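You operate a simulated robot arm through the tools that you are given. There is no shell and no other tool.

You run a simulated robot arm. Do the job below in one go: nothing can be reset, and whatever is moved stays where it is left.

JOB
Run a pressure test on the orange regulator at about 50 bar supply.
Fine: turn the supply down, bleed off the excess, close the bleed valve; power on; the test must end OK.

The check looks at the end state, three seconds after you hand in, the way a careful person would. Anything else that was tipped, shoved, dropped, spilled or broken makes it a failure.

ROBOT AND FRAMES
A 6-joint arm with a two-finger gripper, fixed in place. Base frame: the origin is on the floor under the middle of its stand, x ahead of it, y to its left, z up. Lengths are in mm, angles in degrees, forces in N, time in s.
With the tool pointing down near the work surface it reaches from about 280 to 720 mm from the base axis. Its first joint turns from -166.0 to 166.0 degrees. Payload 1.57 kg.
Tool frame: the origin (TCP) lies between the finger pads and is the grasp point; the fingertips stand 21 mm ahead of it; z points along the fingers, y is the line along which they close. The gripper opens to 70 mm; its body begins 50 mm behind the TCP.
Orientation is that of the tool frame in the base frame, as [roll, pitch, yaw] about the fixed x, y, z axes, in that order (R = Rz(yaw) Ry(pitch) Rx(roll)). With the fingers straight down and closing along the base's y, the tool's x points along the base's -x, its y along +y and its z along -z.

CONTROLS
- The arm moves only by the tool arm_command. Its argument "deltas" is a list of rows, each a list of 2 entries, a list of its own where there are three numbers: the shift along the tool's x, y, z in mm, then the turn, a rotation vector about the tool's x, y, z in degrees. In form: [[[x, y, z], [wx, wy, wz]], ...]. A call has 1 to 20 rows; each row shifts and turns the commanded pose from where the row before left it, along the tool's axes as they then stand. "gripper" is the finger opening in mm, from 0 to 70, set as the call begins (left out, the last holds). A row lasts 0.2 s, in which the tool goes at most 50 mm and 8.6 degrees; a call with a longer step from one row to the next is refused whole, and so is a gripper value outside its range. A pose out of reach is approached as far as the arm can. The call stops where the force on the tool passes 40 N (or 10 N more than at its start, if that is more) or the arm is blocked; 0.2 s more then pass. Each finger travels about 155.5 mm/s and halts on what it meets, pressing with about 25 N; the grip force reading is that of the motor and also rises with nothing between the fingers. The clock runs only during rows and for 0.2 s after the last one: add rows that do not move to give the fingers time. The reply holds the time, the measured pose of the TCP, the force on the tool along the base axes, the opening and the grip force, in the units named above and with some noise, with the torque about the TCP (base axes, N m) and any sound that the robot's microphone picked up.
- Cameras (640 x 400 px; columns grow to the right, rows downward): "scene" is fixed at [220.6, -507.8, 1608.7]; the picture's right is [0.88, -0.47, 0.00], its down [-0.31, -0.57, -0.76] and it looks along [0.36, 0.67, -0.65] (base axes); focal length 353 px, centre (320, 200). "wrist" rides on the gripper at [79, 4, -81] in the tool frame; the picture's right is [-0.05, 1.00, 0.00], its down [-0.67, -0.04, -0.74] and it looks along [-0.74, -0.04, 0.67] (tool axes); focal length 256 px, centre (320, 200). There is no depth. A picture from a camera that has moved, and an enlarged one, comes with that camera's place and axes in the base frame and with its lens. The place of the scene camera against the robot may be out by one fixed shift of up to 12 mm in any direction.
- get_image(camera): a new picture of that camera. No time passes.
- enlarge(camera, box): a new picture of the part [left, top, right, bottom] of that camera's present view, enlarged. No time passes.
- close_job(): hands the job in; it is judged then, once.

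Nothing tells you positions but the pictures and the camera data. Unless the task says otherwise, let go and move clear before handing in.

The tools are called as a command line: name --argument value ..., lists and objects as JSON in quotes. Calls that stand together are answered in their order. arm_command: Moves the arm, as the interface text tells. Its arguments: {"type":"object","properties":{"deltas":{"type":"array"},"gripper":{"type":"number"}},"required":["deltas"]} The other tools are called the same way: get_image (camera) takes a picture; enlarge (camera, box) takes an enlarged picture of a part of a camera's view; close_job () hands the job in.

At the start:

```text
clock: 0.0
ee_pos: [328.7, -18.2, 1348.5]
orientation: [179.9, 0.0, -179.9]
contact_force: [0.0, 0.6, 0.4]
moment: [-0.04, -0.01, 0.0]
width: 69.9
finger_force: 0.1
```

scene: 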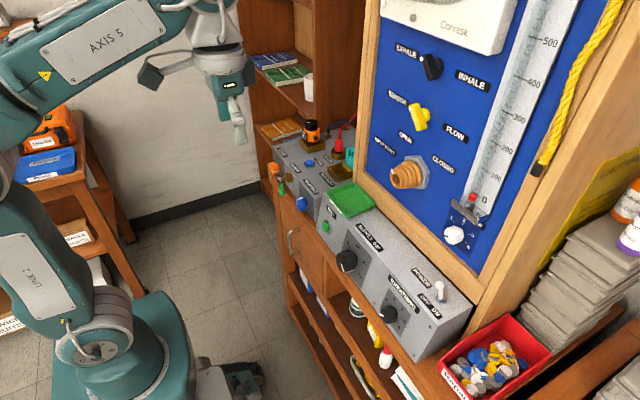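
wrist: 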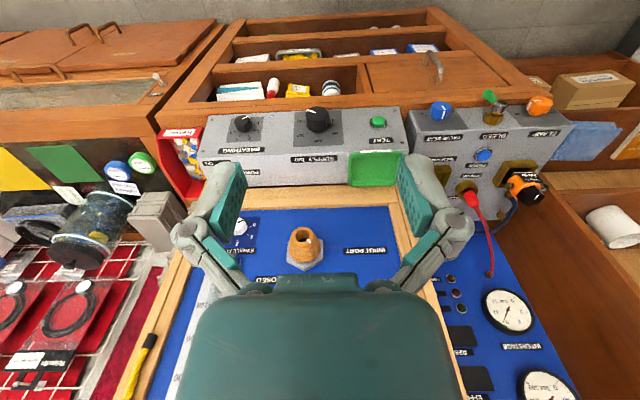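

I see a test bench: a blue panel with a breathing-test side, and on the left a box with knobs, gauges and an orange regulator. First I'll enlarge both views to read the labels.

enlarge --camera "scene" --box '[250, 100, 410, 200]'

enlarge --camera "scene" --box '[300, 180, 480, 350]'

enlarge --camera "wrist" --box '[400, 80, 600, 205]'

enlarge --camera "wrist" --box '[400, 240, 640, 400]'

enlarge --camera "wrist" --box '[160, 80, 420, 240]'

```text
4.00 times, centred on (330, 150) of scene
camera zoom: at [220.6, -507.8, 1608.7], right [0.88, -0.47, 0.0], down [-0.31, -0.57, -0.76], along [0.36, 0.67, -0.65], focal length 1413 px, centre (280, 400)
```

zoom: 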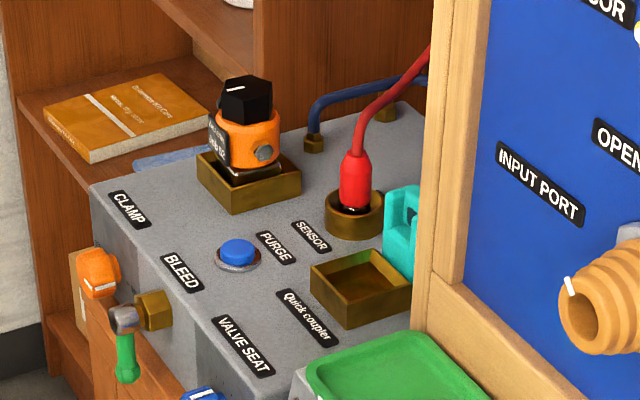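

```text
2.35 times, centred on (390, 265) of scene
camera zoom: at [220.6, -507.8, 1608.7], right [0.88, -0.47, 0.0], down [-0.31, -0.57, -0.76], along [0.36, 0.67, -0.65], focal length 831 px, centre (155, 47)
```

zoom: 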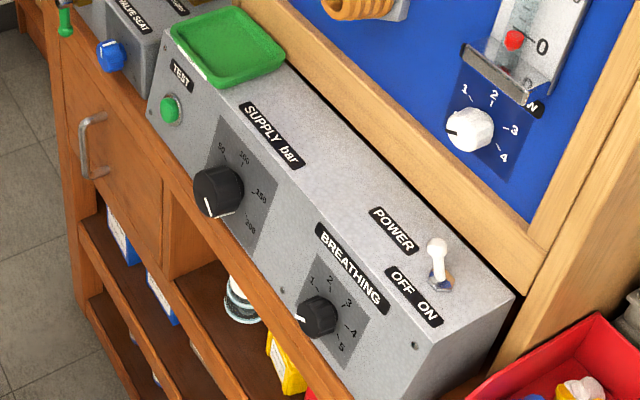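

```text
3.20 times, centred on (500, 142) of wrist
camera zoom: at [249.4, -13.2, 1428.7], right [0.05, 1.0, 0.0], down [0.67, -0.04, 0.74], along [0.74, -0.04, -0.67], focal length 819 px, centre (-256, 384)
```

zoom: 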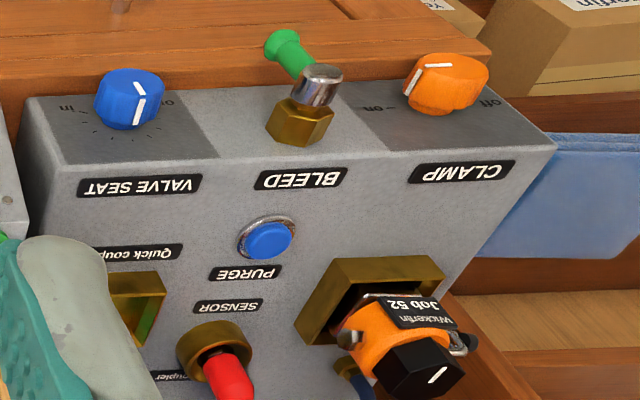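

```text
2.50 times, centred on (520, 320) of wrist
camera zoom: at [249.4, -13.2, 1428.7], right [0.05, 1.0, 0.0], down [0.67, -0.04, 0.74], along [0.74, -0.04, -0.67], focal length 640 px, centre (-180, -100)
```

zoom: 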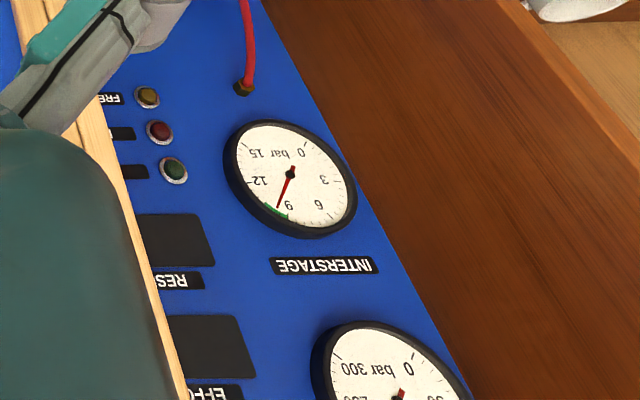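

```text
2.46 times, centred on (290, 160) of wrist
camera zoom: at [249.4, -13.2, 1428.7], right [0.05, 1.0, 0.0], down [0.67, -0.04, 0.74], along [0.74, -0.04, -0.67], focal length 630 px, centre (394, 298)
```

zoom: 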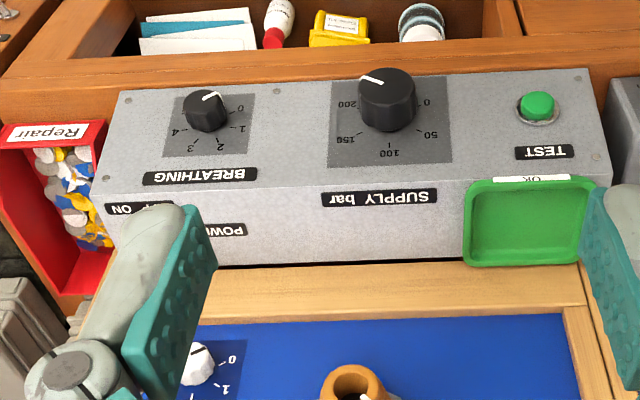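

The console faces the robot at about x≈550, z≈920. The supply knob triangulates to about [550, -36, 918], with the left box (valve seat, bleed, clamp) at +y. I'll move the camera left and tilt it up to read the gauges before touching anything.

arm_command --deltas '[[[0, 40, 0], [0, -8, 0]], [[0, 40, 0], [0, -8, 0]], [[0, 40, 0], [0, -8, 0]], [[0, 40, 0], [0, 0, 0]]]'

get_image --camera "wrist"

get_image --camera "scene"

```text
clock: 1.0
ee_pos: [327.6, 143.4, 1347.3]
orientation: [-179.8, 24.0, 179.9]
contact_force: [0.0, -0.6, -0.2]
moment: [0.02, 0.02, 0.01]
width: 69.9
finger_force: 0.2
```

```text
taken
camera wrist: at [221.7, 148.9, 1389.3], right [0.05, 1.0, 0.02], down [0.3, -0.03, 0.95], along [0.95, -0.04, -0.31], focal length 256 px, centre (320, 200)
```

wrist: 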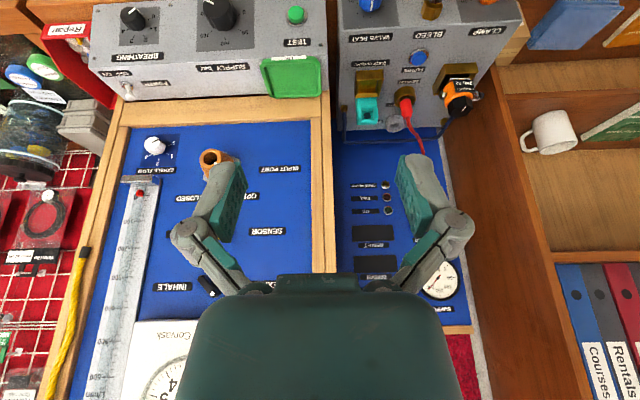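

```text
taken
```

scene: 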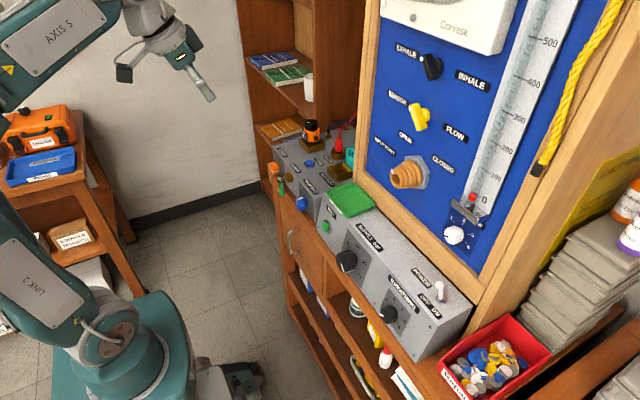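

The gauge panel is recessed to the left of the main panel. I'll enlarge it here to read it.

enlarge --camera "wrist" --box '[330, 150, 480, 330]'

enlarge --camera "wrist" --box '[320, 0, 530, 140]'

enlarge --camera "wrist" --box '[90, 0, 340, 140]'

```text
2.22 times, centred on (405, 240) of wrist
camera zoom: at [221.7, 148.9, 1389.3], right [0.05, 1.0, 0.02], down [0.3, -0.03, 0.95], along [0.95, -0.04, -0.31], focal length 569 px, centre (131, 111)
```

zoom: 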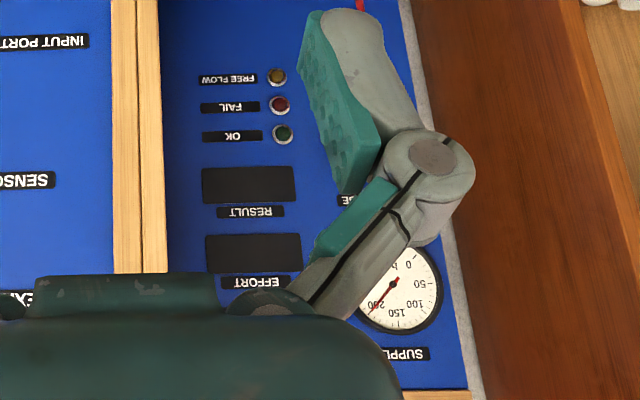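

```text
2.86 times, centred on (425, 70) of wrist
camera zoom: at [221.7, 148.9, 1389.3], right [0.05, 1.0, 0.02], down [0.3, -0.03, 0.95], along [0.95, -0.04, -0.31], focal length 731 px, centre (20, 571)
```

zoom: 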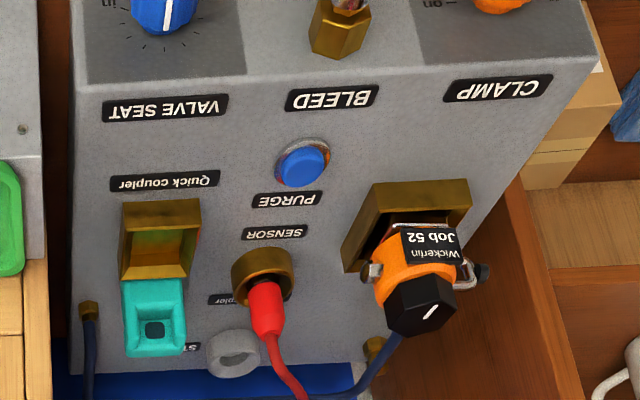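

```text
2.56 times, centred on (215, 70) of wrist
camera zoom: at [221.7, 148.9, 1389.3], right [0.05, 1.0, 0.02], down [0.3, -0.03, 0.95], along [0.95, -0.04, -0.31], focal length 655 px, centre (589, 533)
```

zoom: 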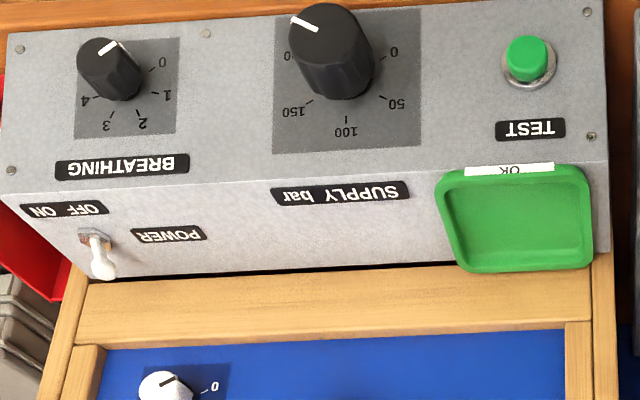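

The supply gauge reads about 200 bar. I'll yaw the tool left so the gauge column falls between the fingers.

arm_command --deltas '[[[0, 0, 0], [-2.98, 0, -6.7]], [[0, 0, 0], [-2.98, 0, -6.7]], [[0, 0, 0], [-2.98, 0, -6.7]]]'

get_image --camera "wrist"

enlarge --camera "wrist" --box '[230, 120, 400, 290]'

enlarge --camera "wrist" --box '[220, 0, 420, 140]'

```text
clock: 1.8
ee_pos: [328.1, 143.7, 1348.4]
orientation: [-179.9, 24.0, -157.8]
contact_force: [-0.2, -0.3, -0.2]
moment: [0.04, 0.06, -0.02]
width: 69.9
finger_force: 0.0
```

```text
taken
camera wrist: at [228.8, 107.3, 1389.3], right [-0.33, 0.94, 0.02], down [0.3, 0.08, 0.95], along [0.9, 0.32, -0.31], focal length 256 px, centre (320, 200)
```

wrist: 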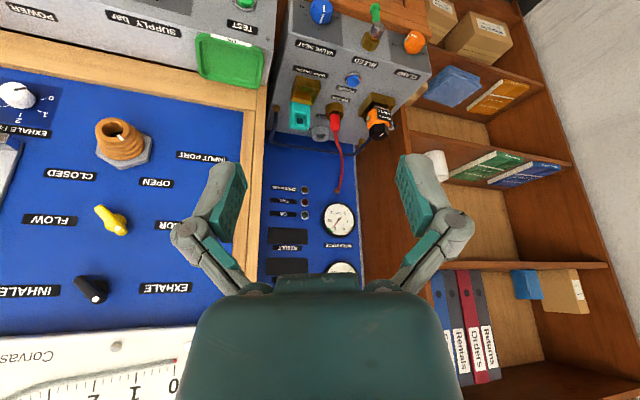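

```text
2.35 times, centred on (315, 205) of wrist
camera zoom: at [228.8, 107.3, 1389.3], right [-0.33, 0.94, 0.02], down [0.3, 0.08, 0.95], along [0.9, 0.32, -0.31], focal length 602 px, centre (332, 188)
```

zoom: 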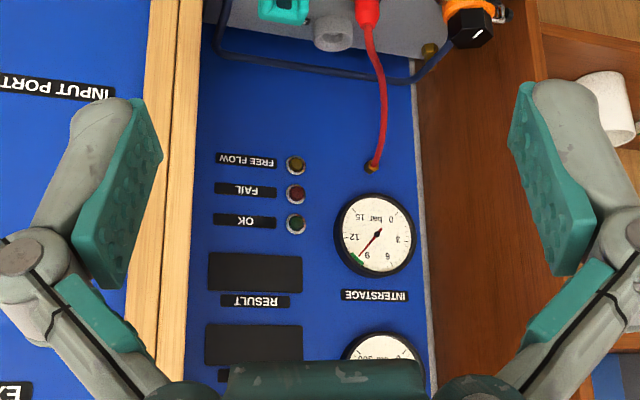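

```text
2.86 times, centred on (320, 70) of wrist
camera zoom: at [228.8, 107.3, 1389.3], right [-0.33, 0.94, 0.02], down [0.3, 0.08, 0.95], along [0.9, 0.32, -0.31], focal length 731 px, centre (320, 571)
```

zoom: 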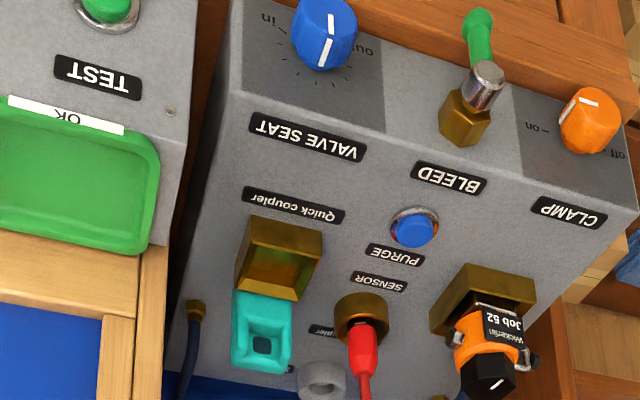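

The interstage gauge is near 9 with its green band just beside it, and the fault and OK lamps are dark. The bleed lever hangs straight down at about [535, 340, 866–931], valve seat is near y≈234 and clamp near y≈448. Next I'll roll the tool about its axis in free space, to get upright pictures and to have rotation range in hand for the knob.

arm_command --deltas '[[[0, 0, 0], [0, 0, 8.5]], [[0, 0, 0], [0, 0, 8.5]], [[0, 0, 0], [0, 0, 8.5]], [[0, 0, 0], [0, 0, 8.5]], [[0, 0, 0], [0, 0, 8.5]], [[0, 0, 0], [0, 0, 8.5]], [[0, 0, 0], [0, 0, 8.5]], [[0, 0, 0], [0, 0, 8.5]], [[0, 0, 0], [0, 0, 8.5]], [[0, 0, 0], [0, 0, 8.5]], [[0, 0, 0], [0, 0, 8.5]], [[0, 0, 0], [0, 0, 8.5]], [[0, 0, 0], [0, 0, 8.5]], [[0, 0, 0], [0, 0, 8.5]], [[0, 0, 0], [0, 0, 8.5]], [[0, 0, 0], [0, 0, 8.5]], [[0, 0, 0], [0, 0, 8.5]], [[0, 0, 0], [0, 0, 8.5]]]'

get_image --camera "wrist"

get_image --camera "scene"

```text
clock: 5.6
ee_pos: [328.6, 142.1, 1346.8]
orientation: [168.6, -21.3, 51.0]
contact_force: [0.7, 1.0, 0.7]
moment: [0.0, 0.01, 0.01]
width: 70.0
finger_force: 0.0
```

```text
taken
camera wrist: at [347.4, 185.3, 1451.1], right [0.68, -0.71, 0.16], down [-0.7, -0.57, 0.43], along [-0.21, -0.41, -0.89], focal length 256 px, centre (320, 200)
```

wrist: 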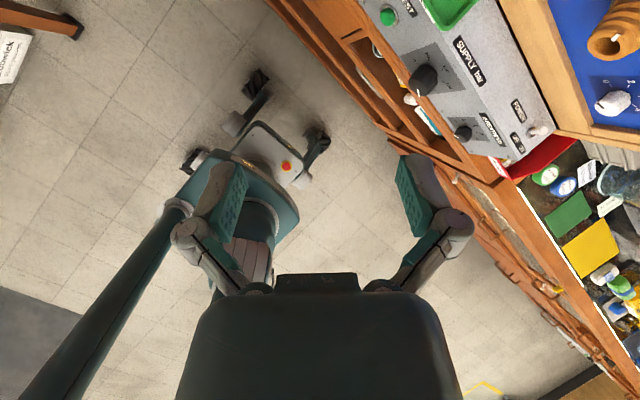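

```text
taken
```

scene: 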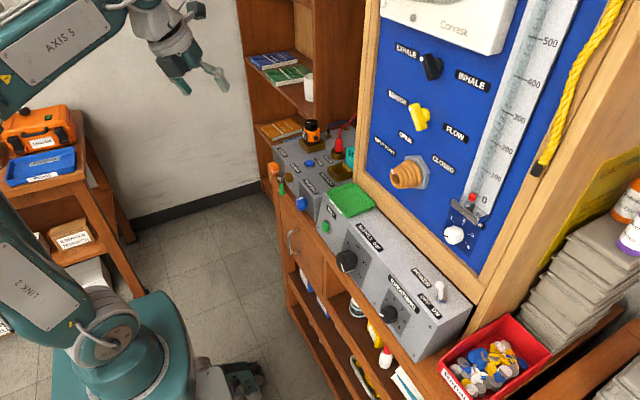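

The roll worked freely. Now I'll finish the roll to 180°, square the yaw, and tilt the tool to point forward at the bench while easing forward, staying high.

arm_command --deltas '[[[0, 0, 0], [0, 0, 8.5]], [[0, 0, 0], [0, 0, 8.5]], [[0, 0, 0], [0, 0, 8.5]], [[0, 0, 0], [0, 0, 1.5]], [[0, 0, 0], [-2.98, 0, 6.7]], [[0, 0, 0], [-2.98, 0, 6.7]], [[0, 0, 0], [-2.98, 0, 6.7]], [[16.4, 0, 7.3], [0, 8.25, 0]], [[15.2, 0, 9.6], [0, 8.25, 0]], [[13.7, 0, 11.7], [0, 8.25, 0]], [[11.9, 0, 13.5], [0, 8.25, 0]], [[9.8, 0, 15.1], [0, 8.25, 0]], [[7.5, 0, 16.3], [0, 8.25, 0]], [[5.1, 0, 17.3], [0, 8.25, 0]], [[2.6, 0, 17.8], [0, 8.25, 0]]]'

get_image --camera "wrist"

get_image --camera "scene"

```text
clock: 8.8
ee_pos: [482.0, -23.3, 1335.8]
orientation: [160.0, -83.7, 22.3]
contact_force: [-0.1, 0.3, 1.5]
moment: [0.1, 0.12, 0.02]
width: 70.0
finger_force: 0.1
out of reach, approached as far as the arm can: row 3, 4, 5, 6, 7, 15
```

```text
taken
camera wrist: at [410.5, -27.3, 1423.2], right [0.04, -1.0, -0.01], down [-0.81, -0.02, -0.59], along [0.58, 0.03, -0.81], focal length 256 px, centre (320, 200)
```

wrist: 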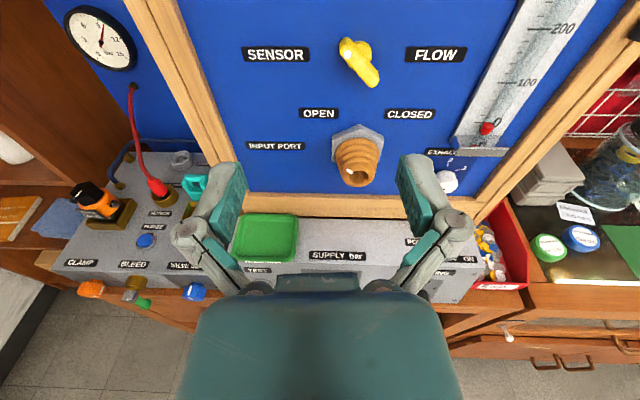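

```text
taken
```

scene: 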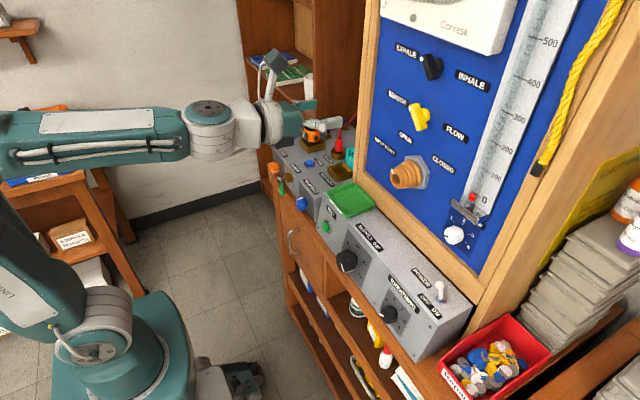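

The tool now points forward with the camera above it and upright pictures, though the pose drifted to y≈-23 because of reach limits. I'll check details from here before moving down.

enlarge --camera "wrist" --box '[40, 160, 240, 320]'

enlarge --camera "wrist" --box '[50, 0, 150, 80]'

enlarge --camera "scene" --box '[260, 100, 360, 220]'

```text
2.50 times, centred on (140, 240) of wrist
camera zoom: at [410.5, -27.3, 1423.2], right [0.04, -1.0, -0.01], down [-0.81, -0.02, -0.59], along [0.58, 0.03, -0.81], focal length 640 px, centre (770, 100)
```

zoom: 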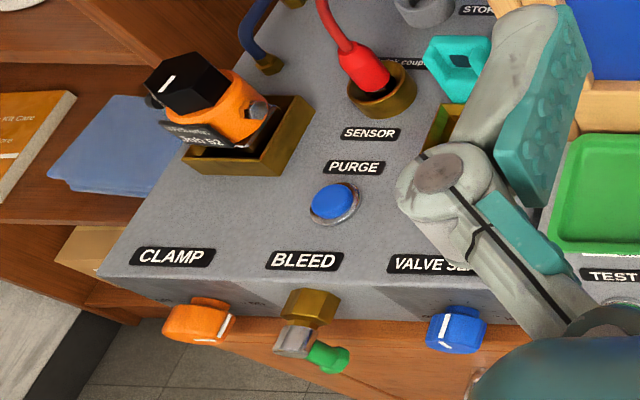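

```text
5.00 times, centred on (100, 40) of wrist
camera zoom: at [410.5, -27.3, 1423.2], right [0.04, -1.0, -0.01], down [-0.81, -0.02, -0.59], along [0.58, 0.03, -0.81], focal length 1280 px, centre (1420, 1000)
```

zoom: 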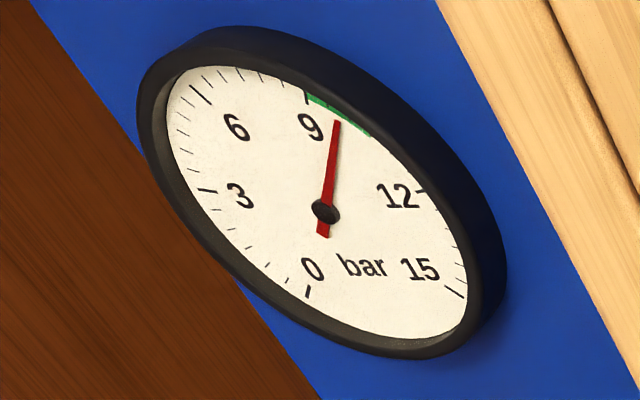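

```text
3.33 times, centred on (310, 160) of scene
camera zoom: at [220.6, -507.8, 1608.7], right [0.88, -0.47, 0.0], down [-0.31, -0.57, -0.76], along [0.36, 0.67, -0.65], focal length 1177 px, centre (353, 333)
```

zoom: 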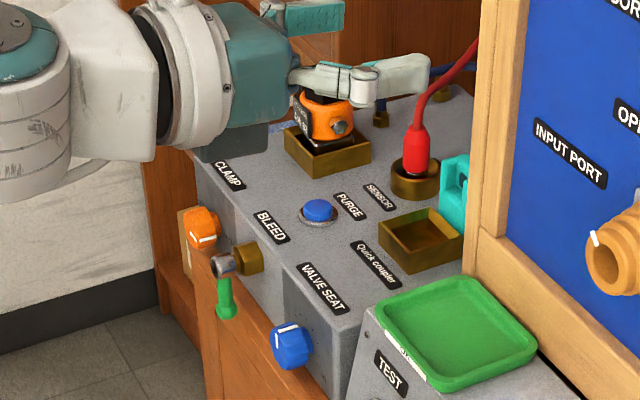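

The interstage gauge reads about 9.6 bar, inside its green band, and the clamp points to "on". I'll now lower the arm in front of the console with the tool forward, to view the front faces close up.

arm_command --deltas '[[[-40, 0, -10], [0, 0, 0]], [[-40, 0, -10], [0, 0, 0]], [[-40, 0, -5], [0, 0, 0]], [[-40, 0, -5], [0, 0, 0]], [[-40, 0, 0], [0, 0, 0]], [[-40, 0, 0], [0, 0, 0]], [[-40, 0, 0], [0, 0, 0]]]'

get_image --camera "wrist"

get_image --camera "scene"

```text
clock: 10.4
ee_pos: [470.3, -36.1, 1083.5]
orientation: [-177.3, -84.5, -0.1]
contact_force: [0.2, -1.0, 0.4]
moment: [0.02, 0.03, -0.02]
width: 70.0
finger_force: 0.1
out of reach, approached as far as the arm can: row 5, 6, 7
```

```text
taken
camera wrist: at [397.5, -43.5, 1171.0], right [0.04, -1.0, -0.06], down [-0.81, 0.0, -0.59], along [0.59, 0.07, -0.8], focal length 256 px, centre (320, 200)
```

wrist: 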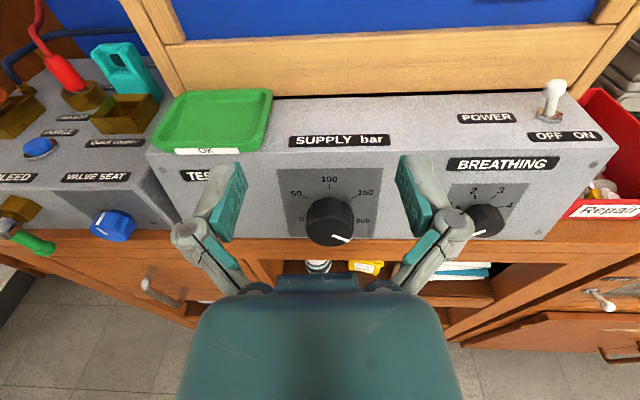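

```text
taken
```

scene: 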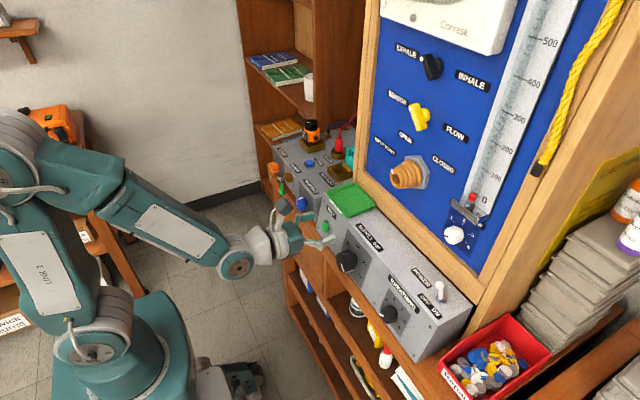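

I now have a clear upright view of the supply knob and POWER switch. Some rows went out of reach in this folded posture, so I'll work a bit further forward; enlarging first for detail.

enlarge --camera "wrist" --box '[230, 110, 400, 260]'

enlarge --camera "wrist" --box '[420, 60, 640, 220]'

enlarge --camera "wrist" --box '[0, 120, 250, 280]'

enlarge --camera "scene" --box '[310, 180, 480, 370]'

```text
2.67 times, centred on (315, 185) of wrist
camera zoom: at [397.5, -43.5, 1171.0], right [0.04, -1.0, -0.06], down [-0.81, 0.0, -0.59], along [0.59, 0.07, -0.8], focal length 683 px, centre (333, 240)
```

zoom: 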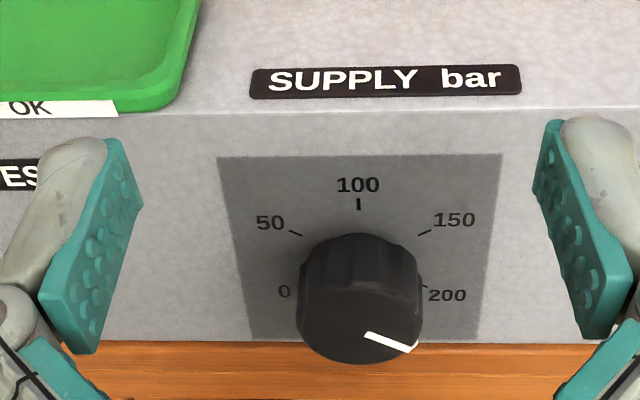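

```text
2.50 times, centred on (530, 140) of wrist
camera zoom: at [397.5, -43.5, 1171.0], right [0.04, -1.0, -0.06], down [-0.81, 0.0, -0.59], along [0.59, 0.07, -0.8], focal length 640 px, centre (-205, 350)
```

zoom: 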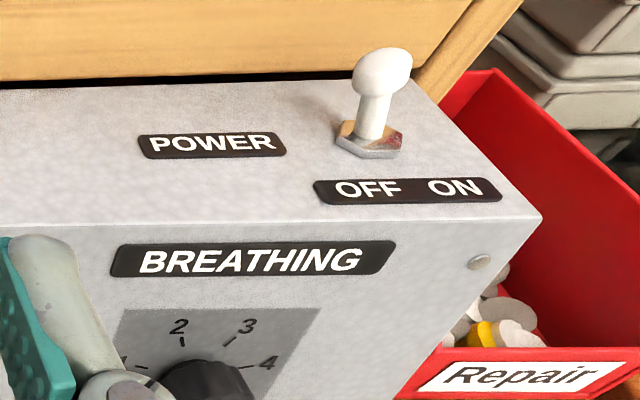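

```text
2.50 times, centred on (125, 200) of wrist
camera zoom: at [397.5, -43.5, 1171.0], right [0.04, -1.0, -0.06], down [-0.81, 0.0, -0.59], along [0.59, 0.07, -0.8], focal length 640 px, centre (808, 200)
```

zoom: 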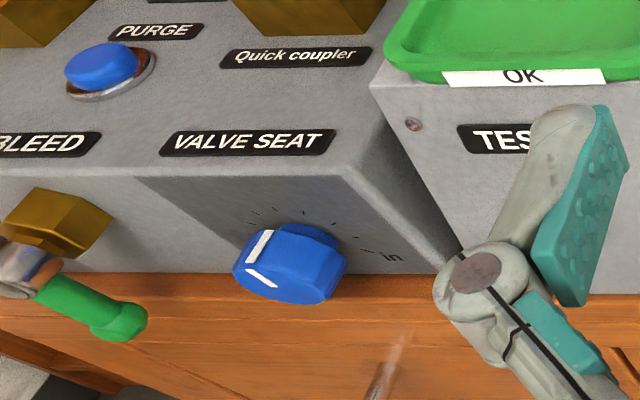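

```text
2.11 times, centred on (395, 275) of scene
camera zoom: at [220.6, -507.8, 1608.7], right [0.88, -0.47, 0.0], down [-0.31, -0.57, -0.76], along [0.36, 0.67, -0.65], focal length 744 px, centre (162, 42)
```

zoom: 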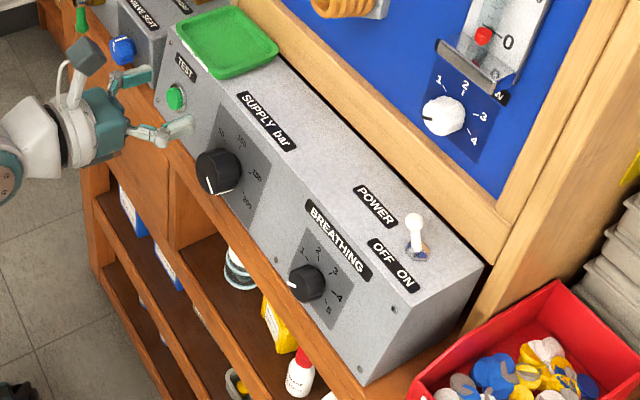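

The knob pointer is at 200 and POWER is at OFF. I'll advance slightly while lowering, fixing the small yaw error, so I get a second viewpoint for accurate positions.

arm_command --deltas '[[[0, 0, 25], [-2.7, 0, 0]], [[-35, 0, 3], [0, 0, 0]], [[-35, 0, 3], [0, 0, 0]]]'

get_image --camera "wrist"

get_image --camera "scene"

```text
clock: 11.2
ee_pos: [489.4, -72.9, 1017.8]
orientation: [-179.8, -84.5, -0.5]
contact_force: [0.6, -0.3, -0.1]
moment: [-0.01, -0.01, -0.02]
width: 69.9
finger_force: 0.0
out of reach, approached as far as the arm can: row 1, 2, 3
```

```text
taken
camera wrist: at [415.3, -76.2, 1104.7], right [-0.01, -1.0, -0.05], down [-0.81, 0.04, -0.59], along [0.59, 0.04, -0.8], focal length 256 px, centre (320, 200)
```

wrist: 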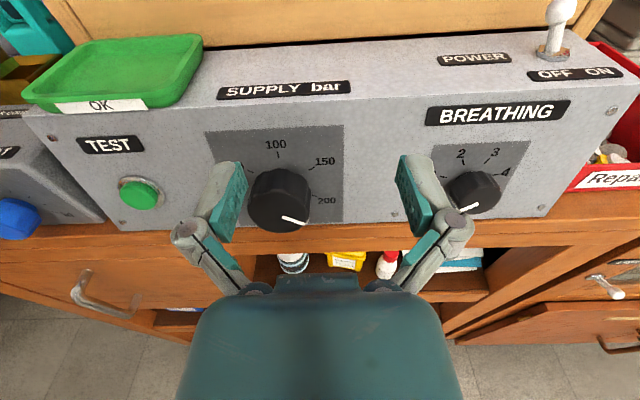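

```text
taken
```

scene: 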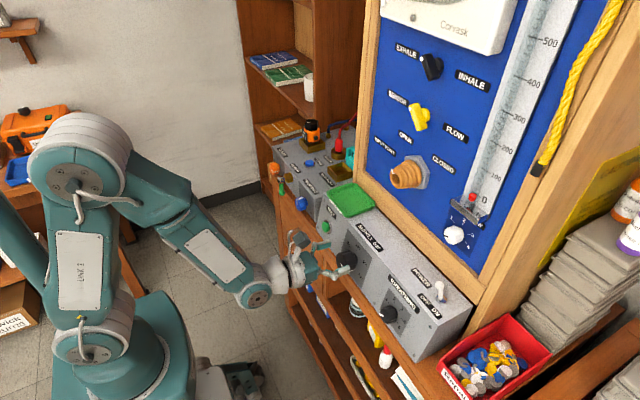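

Joint limits (the roll near 180°) are dragging the pose sideways, so I'll work with smaller rolls. First I'll use this second view to locate the controls accurately.

enlarge --camera "wrist" --box '[190, 70, 360, 250]'

enlarge --camera "wrist" --box '[0, 60, 200, 250]'

enlarge --camera "wrist" --box '[420, 0, 640, 140]'

```text
2.22 times, centred on (275, 160) of wrist
camera zoom: at [415.3, -76.2, 1104.7], right [-0.01, -1.0, -0.05], down [-0.81, 0.04, -0.59], along [0.59, 0.04, -0.8], focal length 569 px, centre (420, 289)
```

zoom: 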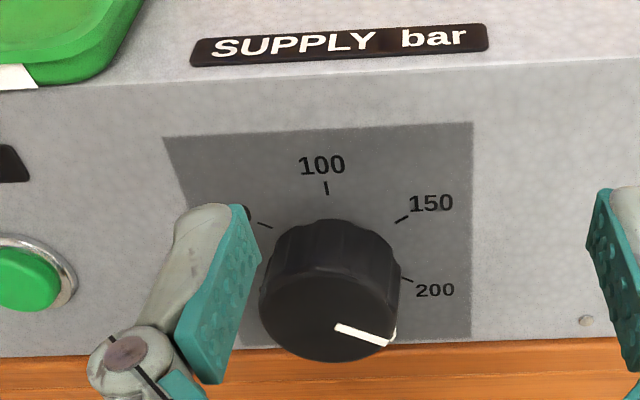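

```text
2.11 times, centred on (100, 155) of wrist
camera zoom: at [415.3, -76.2, 1104.7], right [-0.01, -1.0, -0.05], down [-0.81, 0.04, -0.59], along [0.59, 0.04, -0.8], focal length 539 px, centre (783, 295)
```

zoom: 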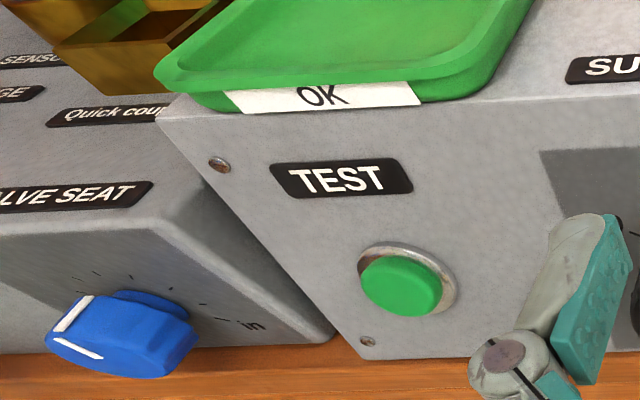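

```text
2.86 times, centred on (530, 70) of wrist
camera zoom: at [415.3, -76.2, 1104.7], right [-0.01, -1.0, -0.05], down [-0.81, 0.04, -0.59], along [0.59, 0.04, -0.8], focal length 731 px, centre (-280, 571)
```

zoom: 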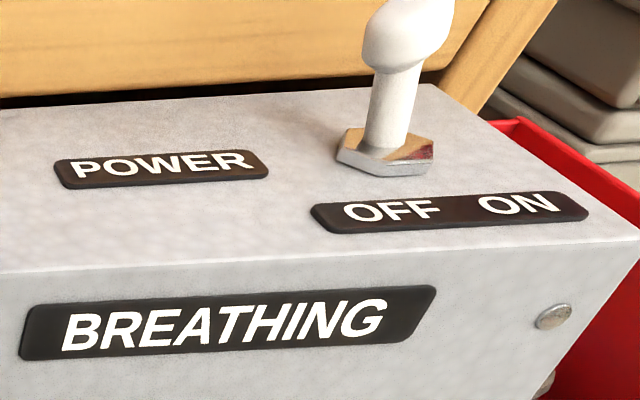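

From two views: the knob's front face is at about [535, -33, 927], roughly 50 mm across, on a face that leans back about 9°. The TEST button is near [565, 107, 920] and the toggle base near [619, -250, 1006]. I'll back the roll off to about 145° and square the pitch, to get away from the joint limit.

arm_command --deltas '[[[0, 0, 0], [0, -3.5, 0]], [[0, 0, 0], [0, 0, -7.5]], [[0, 0, 0], [0, 0, -7.5]], [[0, 0, 0], [0, 0, -7.5]], [[0, 0, 0], [0, 0, -7.5]], [[0, 0, 0], [0, 0, -7.5]]]'

get_image --camera "wrist"

```text
clock: 12.6
ee_pos: [486.9, -71.3, 1018.6]
orientation: [104.5, -51.4, 78.0]
contact_force: [0.0, -0.2, 0.8]
moment: [0.02, -0.04, -0.08]
width: 70.1
finger_force: 0.1
```

```text
taken
camera wrist: at [417.8, -26.1, 1095.7], right [0.08, -0.82, 0.56], down [-0.82, -0.37, -0.43], along [0.56, -0.43, -0.71], focal length 256 px, centre (320, 200)
```

wrist: 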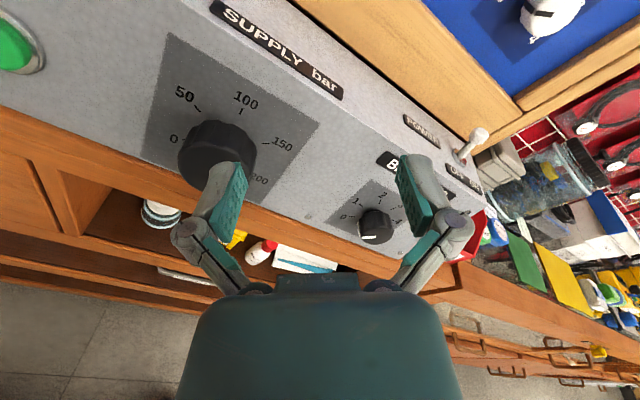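

That stance is in reach, with the tool axis normal to the panel. Moving to a pre-grasp spot just in front of the supply knob.

arm_command --deltas '[[[-14, -27, 7], [0, 0, 0]], [[-14, -27, 7], [0, 0, 0]], [[-14, -27, 7], [0, 0, 0]]]' --gripper 70

get_image --camera "wrist"

get_image --camera "scene"

enlarge --camera "scene" --box '[280, 200, 400, 300]'

```text
clock: 13.4
ee_pos: [486.5, -78.6, 937.9]
orientation: [104.5, -51.6, 78.6]
contact_force: [0.1, -0.8, 0.4]
moment: [-0.02, 0.01, -0.02]
width: 69.8
finger_force: 0.0
out of reach, approached as far as the arm can: row 1, 2, 3
```

```text
taken
camera wrist: at [417.2, -32.2, 1015.3], right [0.09, -0.82, 0.56], down [-0.82, -0.38, -0.43], along [0.56, -0.42, -0.71], focal length 256 px, centre (320, 200)
```

wrist: 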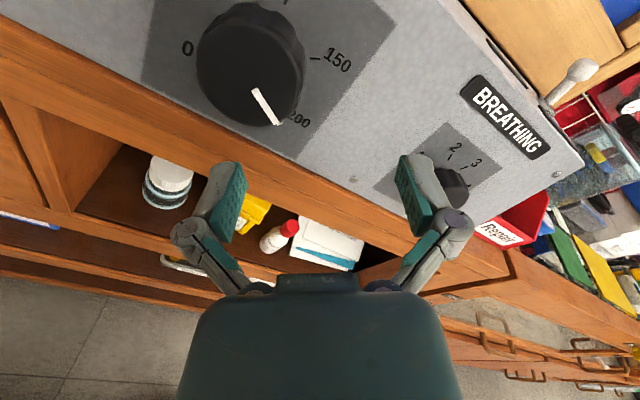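

```text
taken
```

scene: 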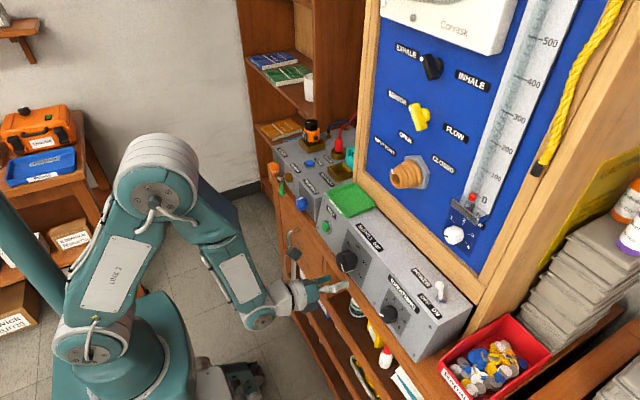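

```text
4.00 times, centred on (340, 250) of scene
camera zoom: at [220.6, -507.8, 1608.7], right [0.88, -0.47, 0.0], down [-0.31, -0.57, -0.76], along [0.36, 0.67, -0.65], focal length 1413 px, centre (240, 0)
```

zoom: 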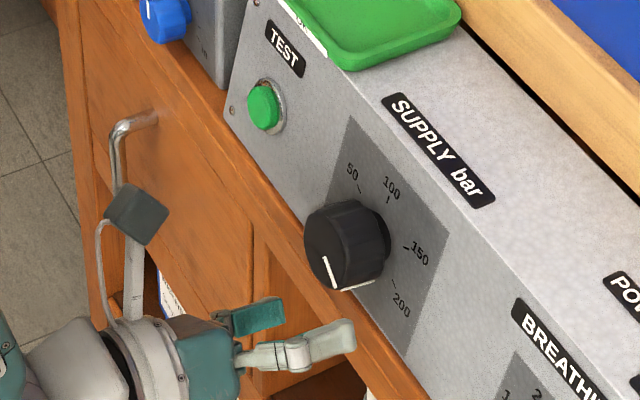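

The reach limit is the folded elbow: the wrist must stay about 300 mm from the base axis. So I'll go forward first and then sideways to line up with the knob.

arm_command --deltas '[[[0.6, 0.2, 17], [0, 0, 0]], [[12.4, -19.3, 0], [0, 0, 0]], [[12.4, -19.3, 0], [0, 0, 0]]]'

get_image --camera "wrist"

enlarge --camera "scene" --box '[280, 200, 400, 300]'

```text
clock: 14.2
ee_pos: [497.8, -79.0, 936.5]
orientation: [104.6, -51.5, 78.3]
contact_force: [0.4, -0.3, -0.3]
moment: [0.02, -0.02, -0.01]
width: 70.0
finger_force: 0.2
out of reach, approached as far as the arm can: row 1, 2, 3
```

```text
taken
camera wrist: at [428.6, -34.6, 1013.6], right [0.09, -0.82, 0.56], down [-0.82, -0.38, -0.43], along [0.56, -0.42, -0.71], focal length 256 px, centre (320, 200)
```

wrist: 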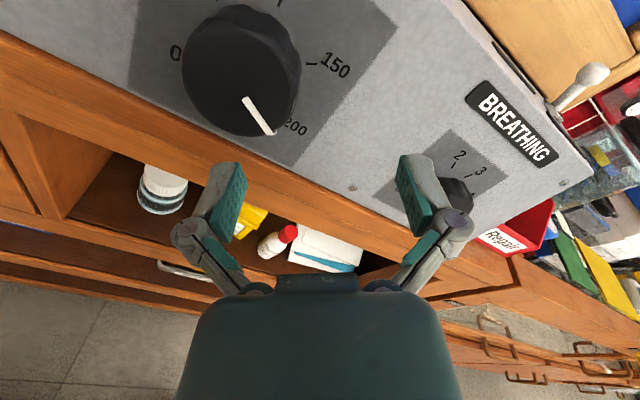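

```text
4.00 times, centred on (340, 250) of scene
camera zoom: at [220.6, -507.8, 1608.7], right [0.88, -0.47, 0.0], down [-0.31, -0.57, -0.76], along [0.36, 0.67, -0.65], focal length 1413 px, centre (240, 0)
```

zoom: 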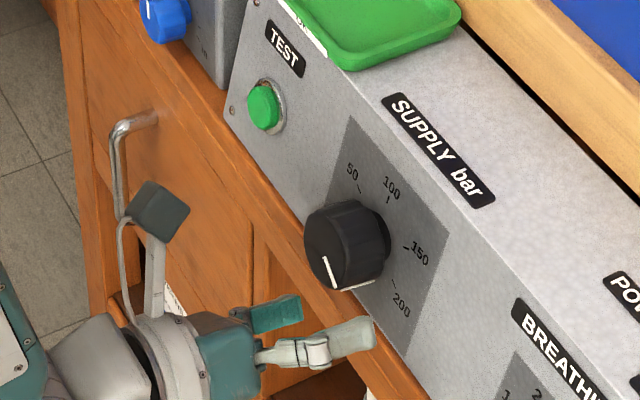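

The limit is most likely a wrist joint, because the tool must sit further forward than a straight-in approach allows. I'll instead straddle the knob by sliding in from the upper left, parallel to the panel. First step is up and clear.

arm_command --deltas '[[[30.6, 23.5, 4], [0, 0, 0]], [[30.6, 23.5, 4], [0, 0, 0]]]'

```text
clock: 14.8
ee_pos: [519.1, -79.4, 1012.9]
orientation: [104.6, -51.6, 78.1]
contact_force: [-0.5, -1.0, -0.1]
moment: [-0.01, 0.03, 0.01]
width: 70.1
finger_force: 0.1
```

arm_command --deltas '[[[12, -28.5, 9], [0, 0, 0]], [[12, -28.5, 9], [0, 0, 0]], [[12, -28.5, 9], [0, 0, 0]]]'

get_image --camera "wrist"

enlarge --camera "scene" --box '[280, 180, 420, 300]'

```text
clock: 15.6
ee_pos: [527.5, -76.6, 1000.4]
orientation: [104.6, -51.6, 78.7]
contact_force: [-0.3, 1.1, 0.2]
moment: [-0.04, 0.0, 0.0]
width: 70.0
finger_force: 0.1
out of reach, approached as far as the arm can: row 1, 2, 3
```

```text
taken
camera wrist: at [457.6, -30.5, 1077.4], right [0.09, -0.82, 0.56], down [-0.82, -0.38, -0.43], along [0.56, -0.42, -0.71], focal length 256 px, centre (320, 200)
```

wrist: 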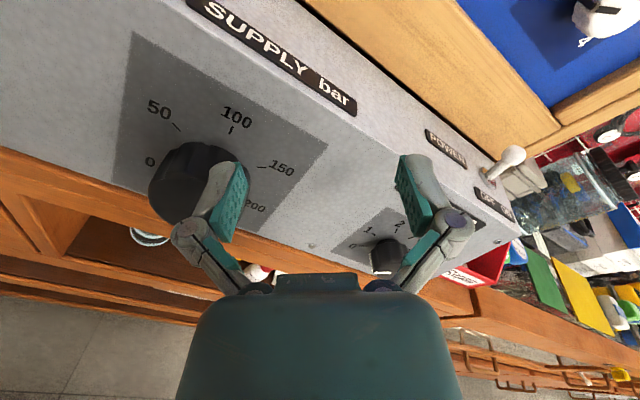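

```text
3.33 times, centred on (350, 240) of scene
camera zoom: at [220.6, -507.8, 1608.7], right [0.88, -0.47, 0.0], down [-0.31, -0.57, -0.76], along [0.36, 0.67, -0.65], focal length 1177 px, centre (220, 67)
```

zoom: 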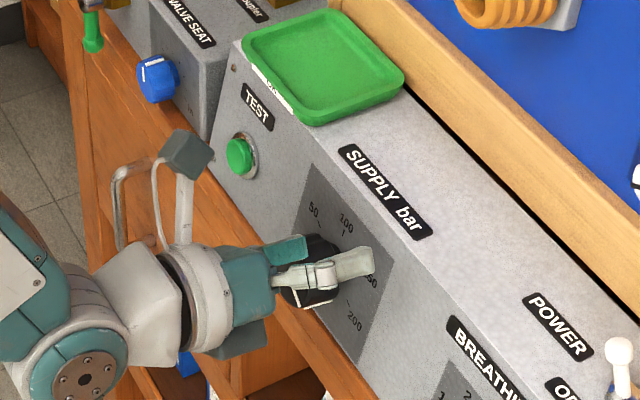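

The y-position is clearly bound by a wrist limit: the tool must point a few degrees left of the arm's own azimuth. Yawing 6° left should free it, so I'll back off, yaw, and line up in front of the knob.

arm_command --deltas '[[[0, 0, -14], [0, 0, 0]], [[0, 0, -14], [4.7, 3.6, -0.94]], [[-14.8, -38, 6], [0, 0, 0]], [[-14.8, -38, 6], [0, 0, 0]]]'

get_image --camera "wrist"

enlarge --camera "scene" --box '[280, 180, 420, 300]'

```text
clock: 16.6
ee_pos: [495.5, -30.8, 935.1]
orientation: [104.5, -51.6, 84.2]
contact_force: [-0.8, -0.5, -0.1]
moment: [-0.02, -0.01, -0.03]
width: 70.1
finger_force: 0.0
```

```text
taken
camera wrist: at [422.3, 7.1, 1011.2], right [0.17, -0.81, 0.56], down [-0.78, -0.46, -0.43], along [0.6, -0.37, -0.71], focal length 256 px, centre (320, 200)
```

wrist: 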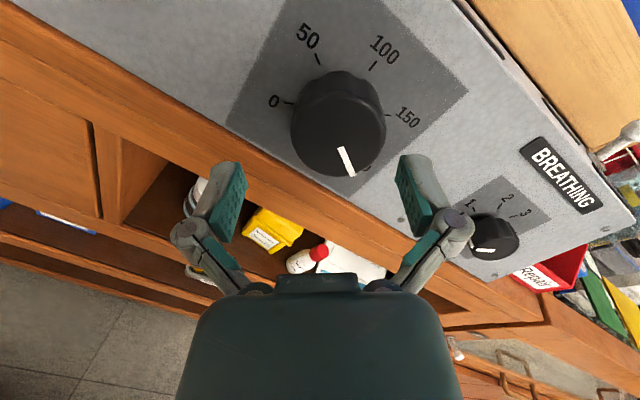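

```text
3.33 times, centred on (350, 240) of scene
camera zoom: at [220.6, -507.8, 1608.7], right [0.88, -0.47, 0.0], down [-0.31, -0.57, -0.76], along [0.36, 0.67, -0.65], focal length 1177 px, centre (220, 67)
```

zoom: 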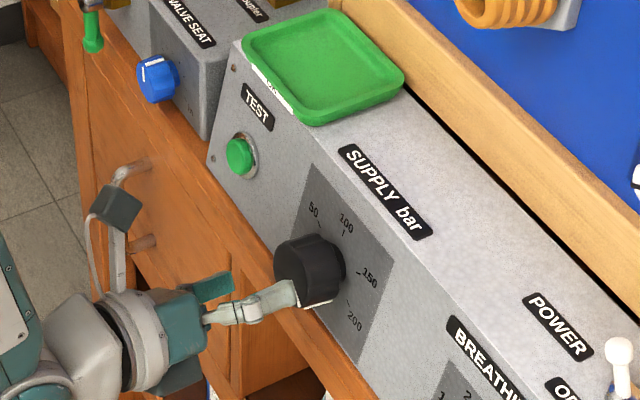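

In reach now. I'll take a closer look to refine the knob centre relative to the fingers.

enlarge --camera "wrist" --box '[260, 40, 420, 200]'

```text
2.50 times, centred on (340, 120) of wrist
camera zoom: at [422.3, 7.1, 1011.2], right [0.17, -0.81, 0.56], down [-0.78, -0.46, -0.43], along [0.6, -0.37, -0.71], focal length 640 px, centre (270, 400)
```

zoom: 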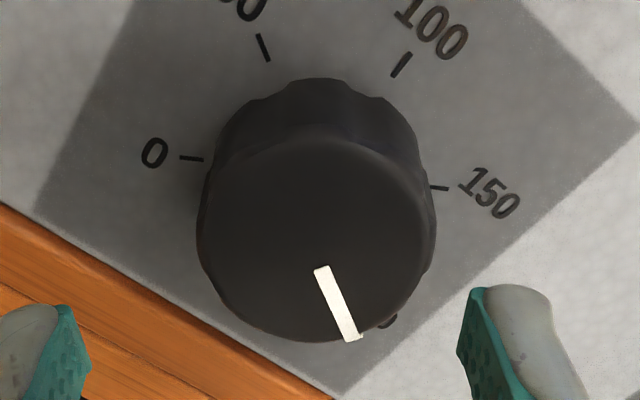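

The knob is about 8 mm off the tool axis along the finger direction. I'll correct that, then ease in part-way and check.

arm_command --deltas '[[[-3, 8.5, 0], [0, 0, 0]], [[0, 0, 8], [0, 0, 0]], [[0, 0, 8], [0, 0, 0]], [[0, 0, 8], [0, 0, 0]]]' --gripper 70

get_image --camera "wrist"

enlarge --camera "scene" --box '[300, 200, 400, 290]'

```text
clock: 17.6
ee_pos: [521.0, -38.2, 931.8]
orientation: [104.6, -51.6, 84.1]
contact_force: [-0.2, -0.6, -0.2]
moment: [-0.02, 0.03, -0.02]
width: 70.0
finger_force: 0.1
```

```text
taken
camera wrist: at [447.2, 0.2, 1009.6], right [0.17, -0.81, 0.56], down [-0.78, -0.45, -0.43], along [0.6, -0.37, -0.71], focal length 256 px, centre (320, 200)
```

wrist: 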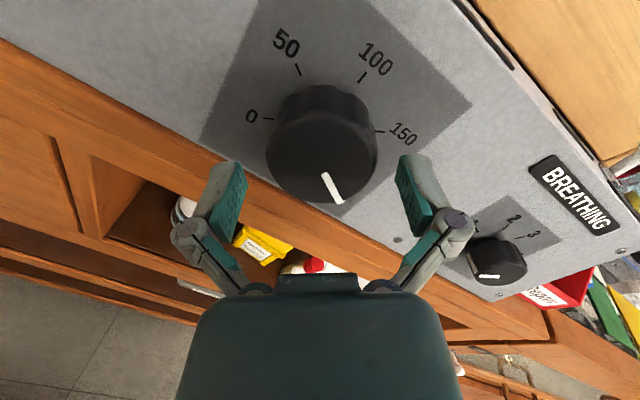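

```text
4.44 times, centred on (350, 245) of scene
camera zoom: at [220.6, -507.8, 1608.7], right [0.88, -0.47, 0.0], down [-0.31, -0.57, -0.76], along [0.36, 0.67, -0.65], focal length 1570 px, centre (187, 0)
```

zoom: 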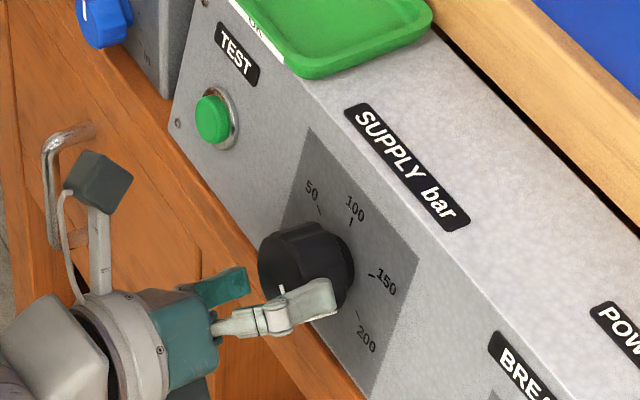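

Aligned between the fingers. Advancing 16 mm more and closing on the knob.

arm_command --deltas '[[[1.5, 0.5, 8], [0, 0, 0]], [[0, 0, 8], [0, 0, 0]]]'

arm_command --deltas '[[[0, 0, 0], [0, 0, 0]], [[0, 0, 0], [0, 0, 0]], [[0, 0, 0], [0, 0, 0]]]' --gripper 30

get_image --camera "wrist"

```text
clock: 18.2
ee_pos: [536.7, -36.0, 930.8]
orientation: [104.6, -51.6, 84.0]
contact_force: [-0.2, 0.4, 1.1]
moment: [-0.02, -0.01, -0.01]
width: 70.0
finger_force: 0.0
```

```text
clock: 19.0
ee_pos: [535.7, -37.0, 932.4]
orientation: [104.7, -51.6, 84.0]
contact_force: [-4.1, -0.1, 1.0]
moment: [-0.13, -0.39, -0.79]
width: 52.5
finger_force: 32.0
```

```text
taken
camera wrist: at [462.5, 1.2, 1009.1], right [0.17, -0.81, 0.56], down [-0.78, -0.46, -0.43], along [0.6, -0.37, -0.71], focal length 256 px, centre (320, 200)
```

wrist: 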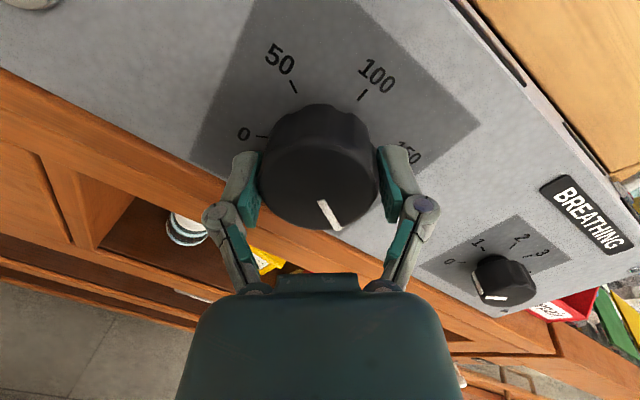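

Gripped (52.5 mm). The dial has 60° per 50 bar, and the pointer is at 200, so 50 bar needs 180° counter-clockwise. Turning in stages.

arm_command --deltas '[[[0, 0, 0], [0, 0, -6]], [[0, 0, 0], [0, 0, -6]], [[0, 0, 0], [0, 0, -6]], [[0, 0, 0], [0, 0, -6]], [[0, 0, 0], [0, 0, -6]], [[0, 0, 0], [0, 0, 0]]]'

get_image --camera "wrist"

enlarge --camera "scene" --box '[300, 200, 400, 290]'

```text
clock: 20.4
ee_pos: [536.6, -37.7, 932.0]
orientation: [99.5, -22.1, 91.9]
contact_force: [6.5, -5.3, 9.2]
moment: [0.04, 0.16, 0.04]
width: 51.9
finger_force: 31.8
```

```text
taken
camera wrist: at [455.9, 26.7, 978.5], right [0.18, -0.41, 0.89], down [-0.72, -0.68, -0.17], along [0.67, -0.61, -0.42], focal length 256 px, centre (320, 200)
```

wrist: 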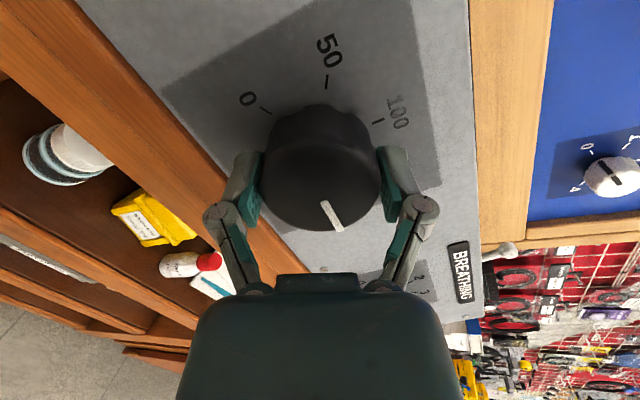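

```text
4.44 times, centred on (350, 245) of scene
camera zoom: at [220.6, -507.8, 1608.7], right [0.88, -0.47, 0.0], down [-0.31, -0.57, -0.76], along [0.36, 0.67, -0.65], focal length 1570 px, centre (187, 0)
```

zoom: 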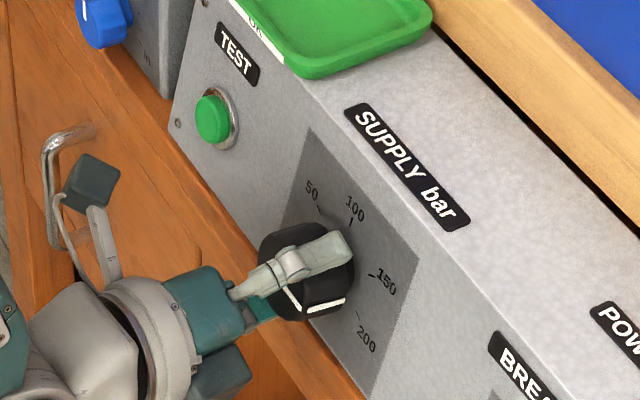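

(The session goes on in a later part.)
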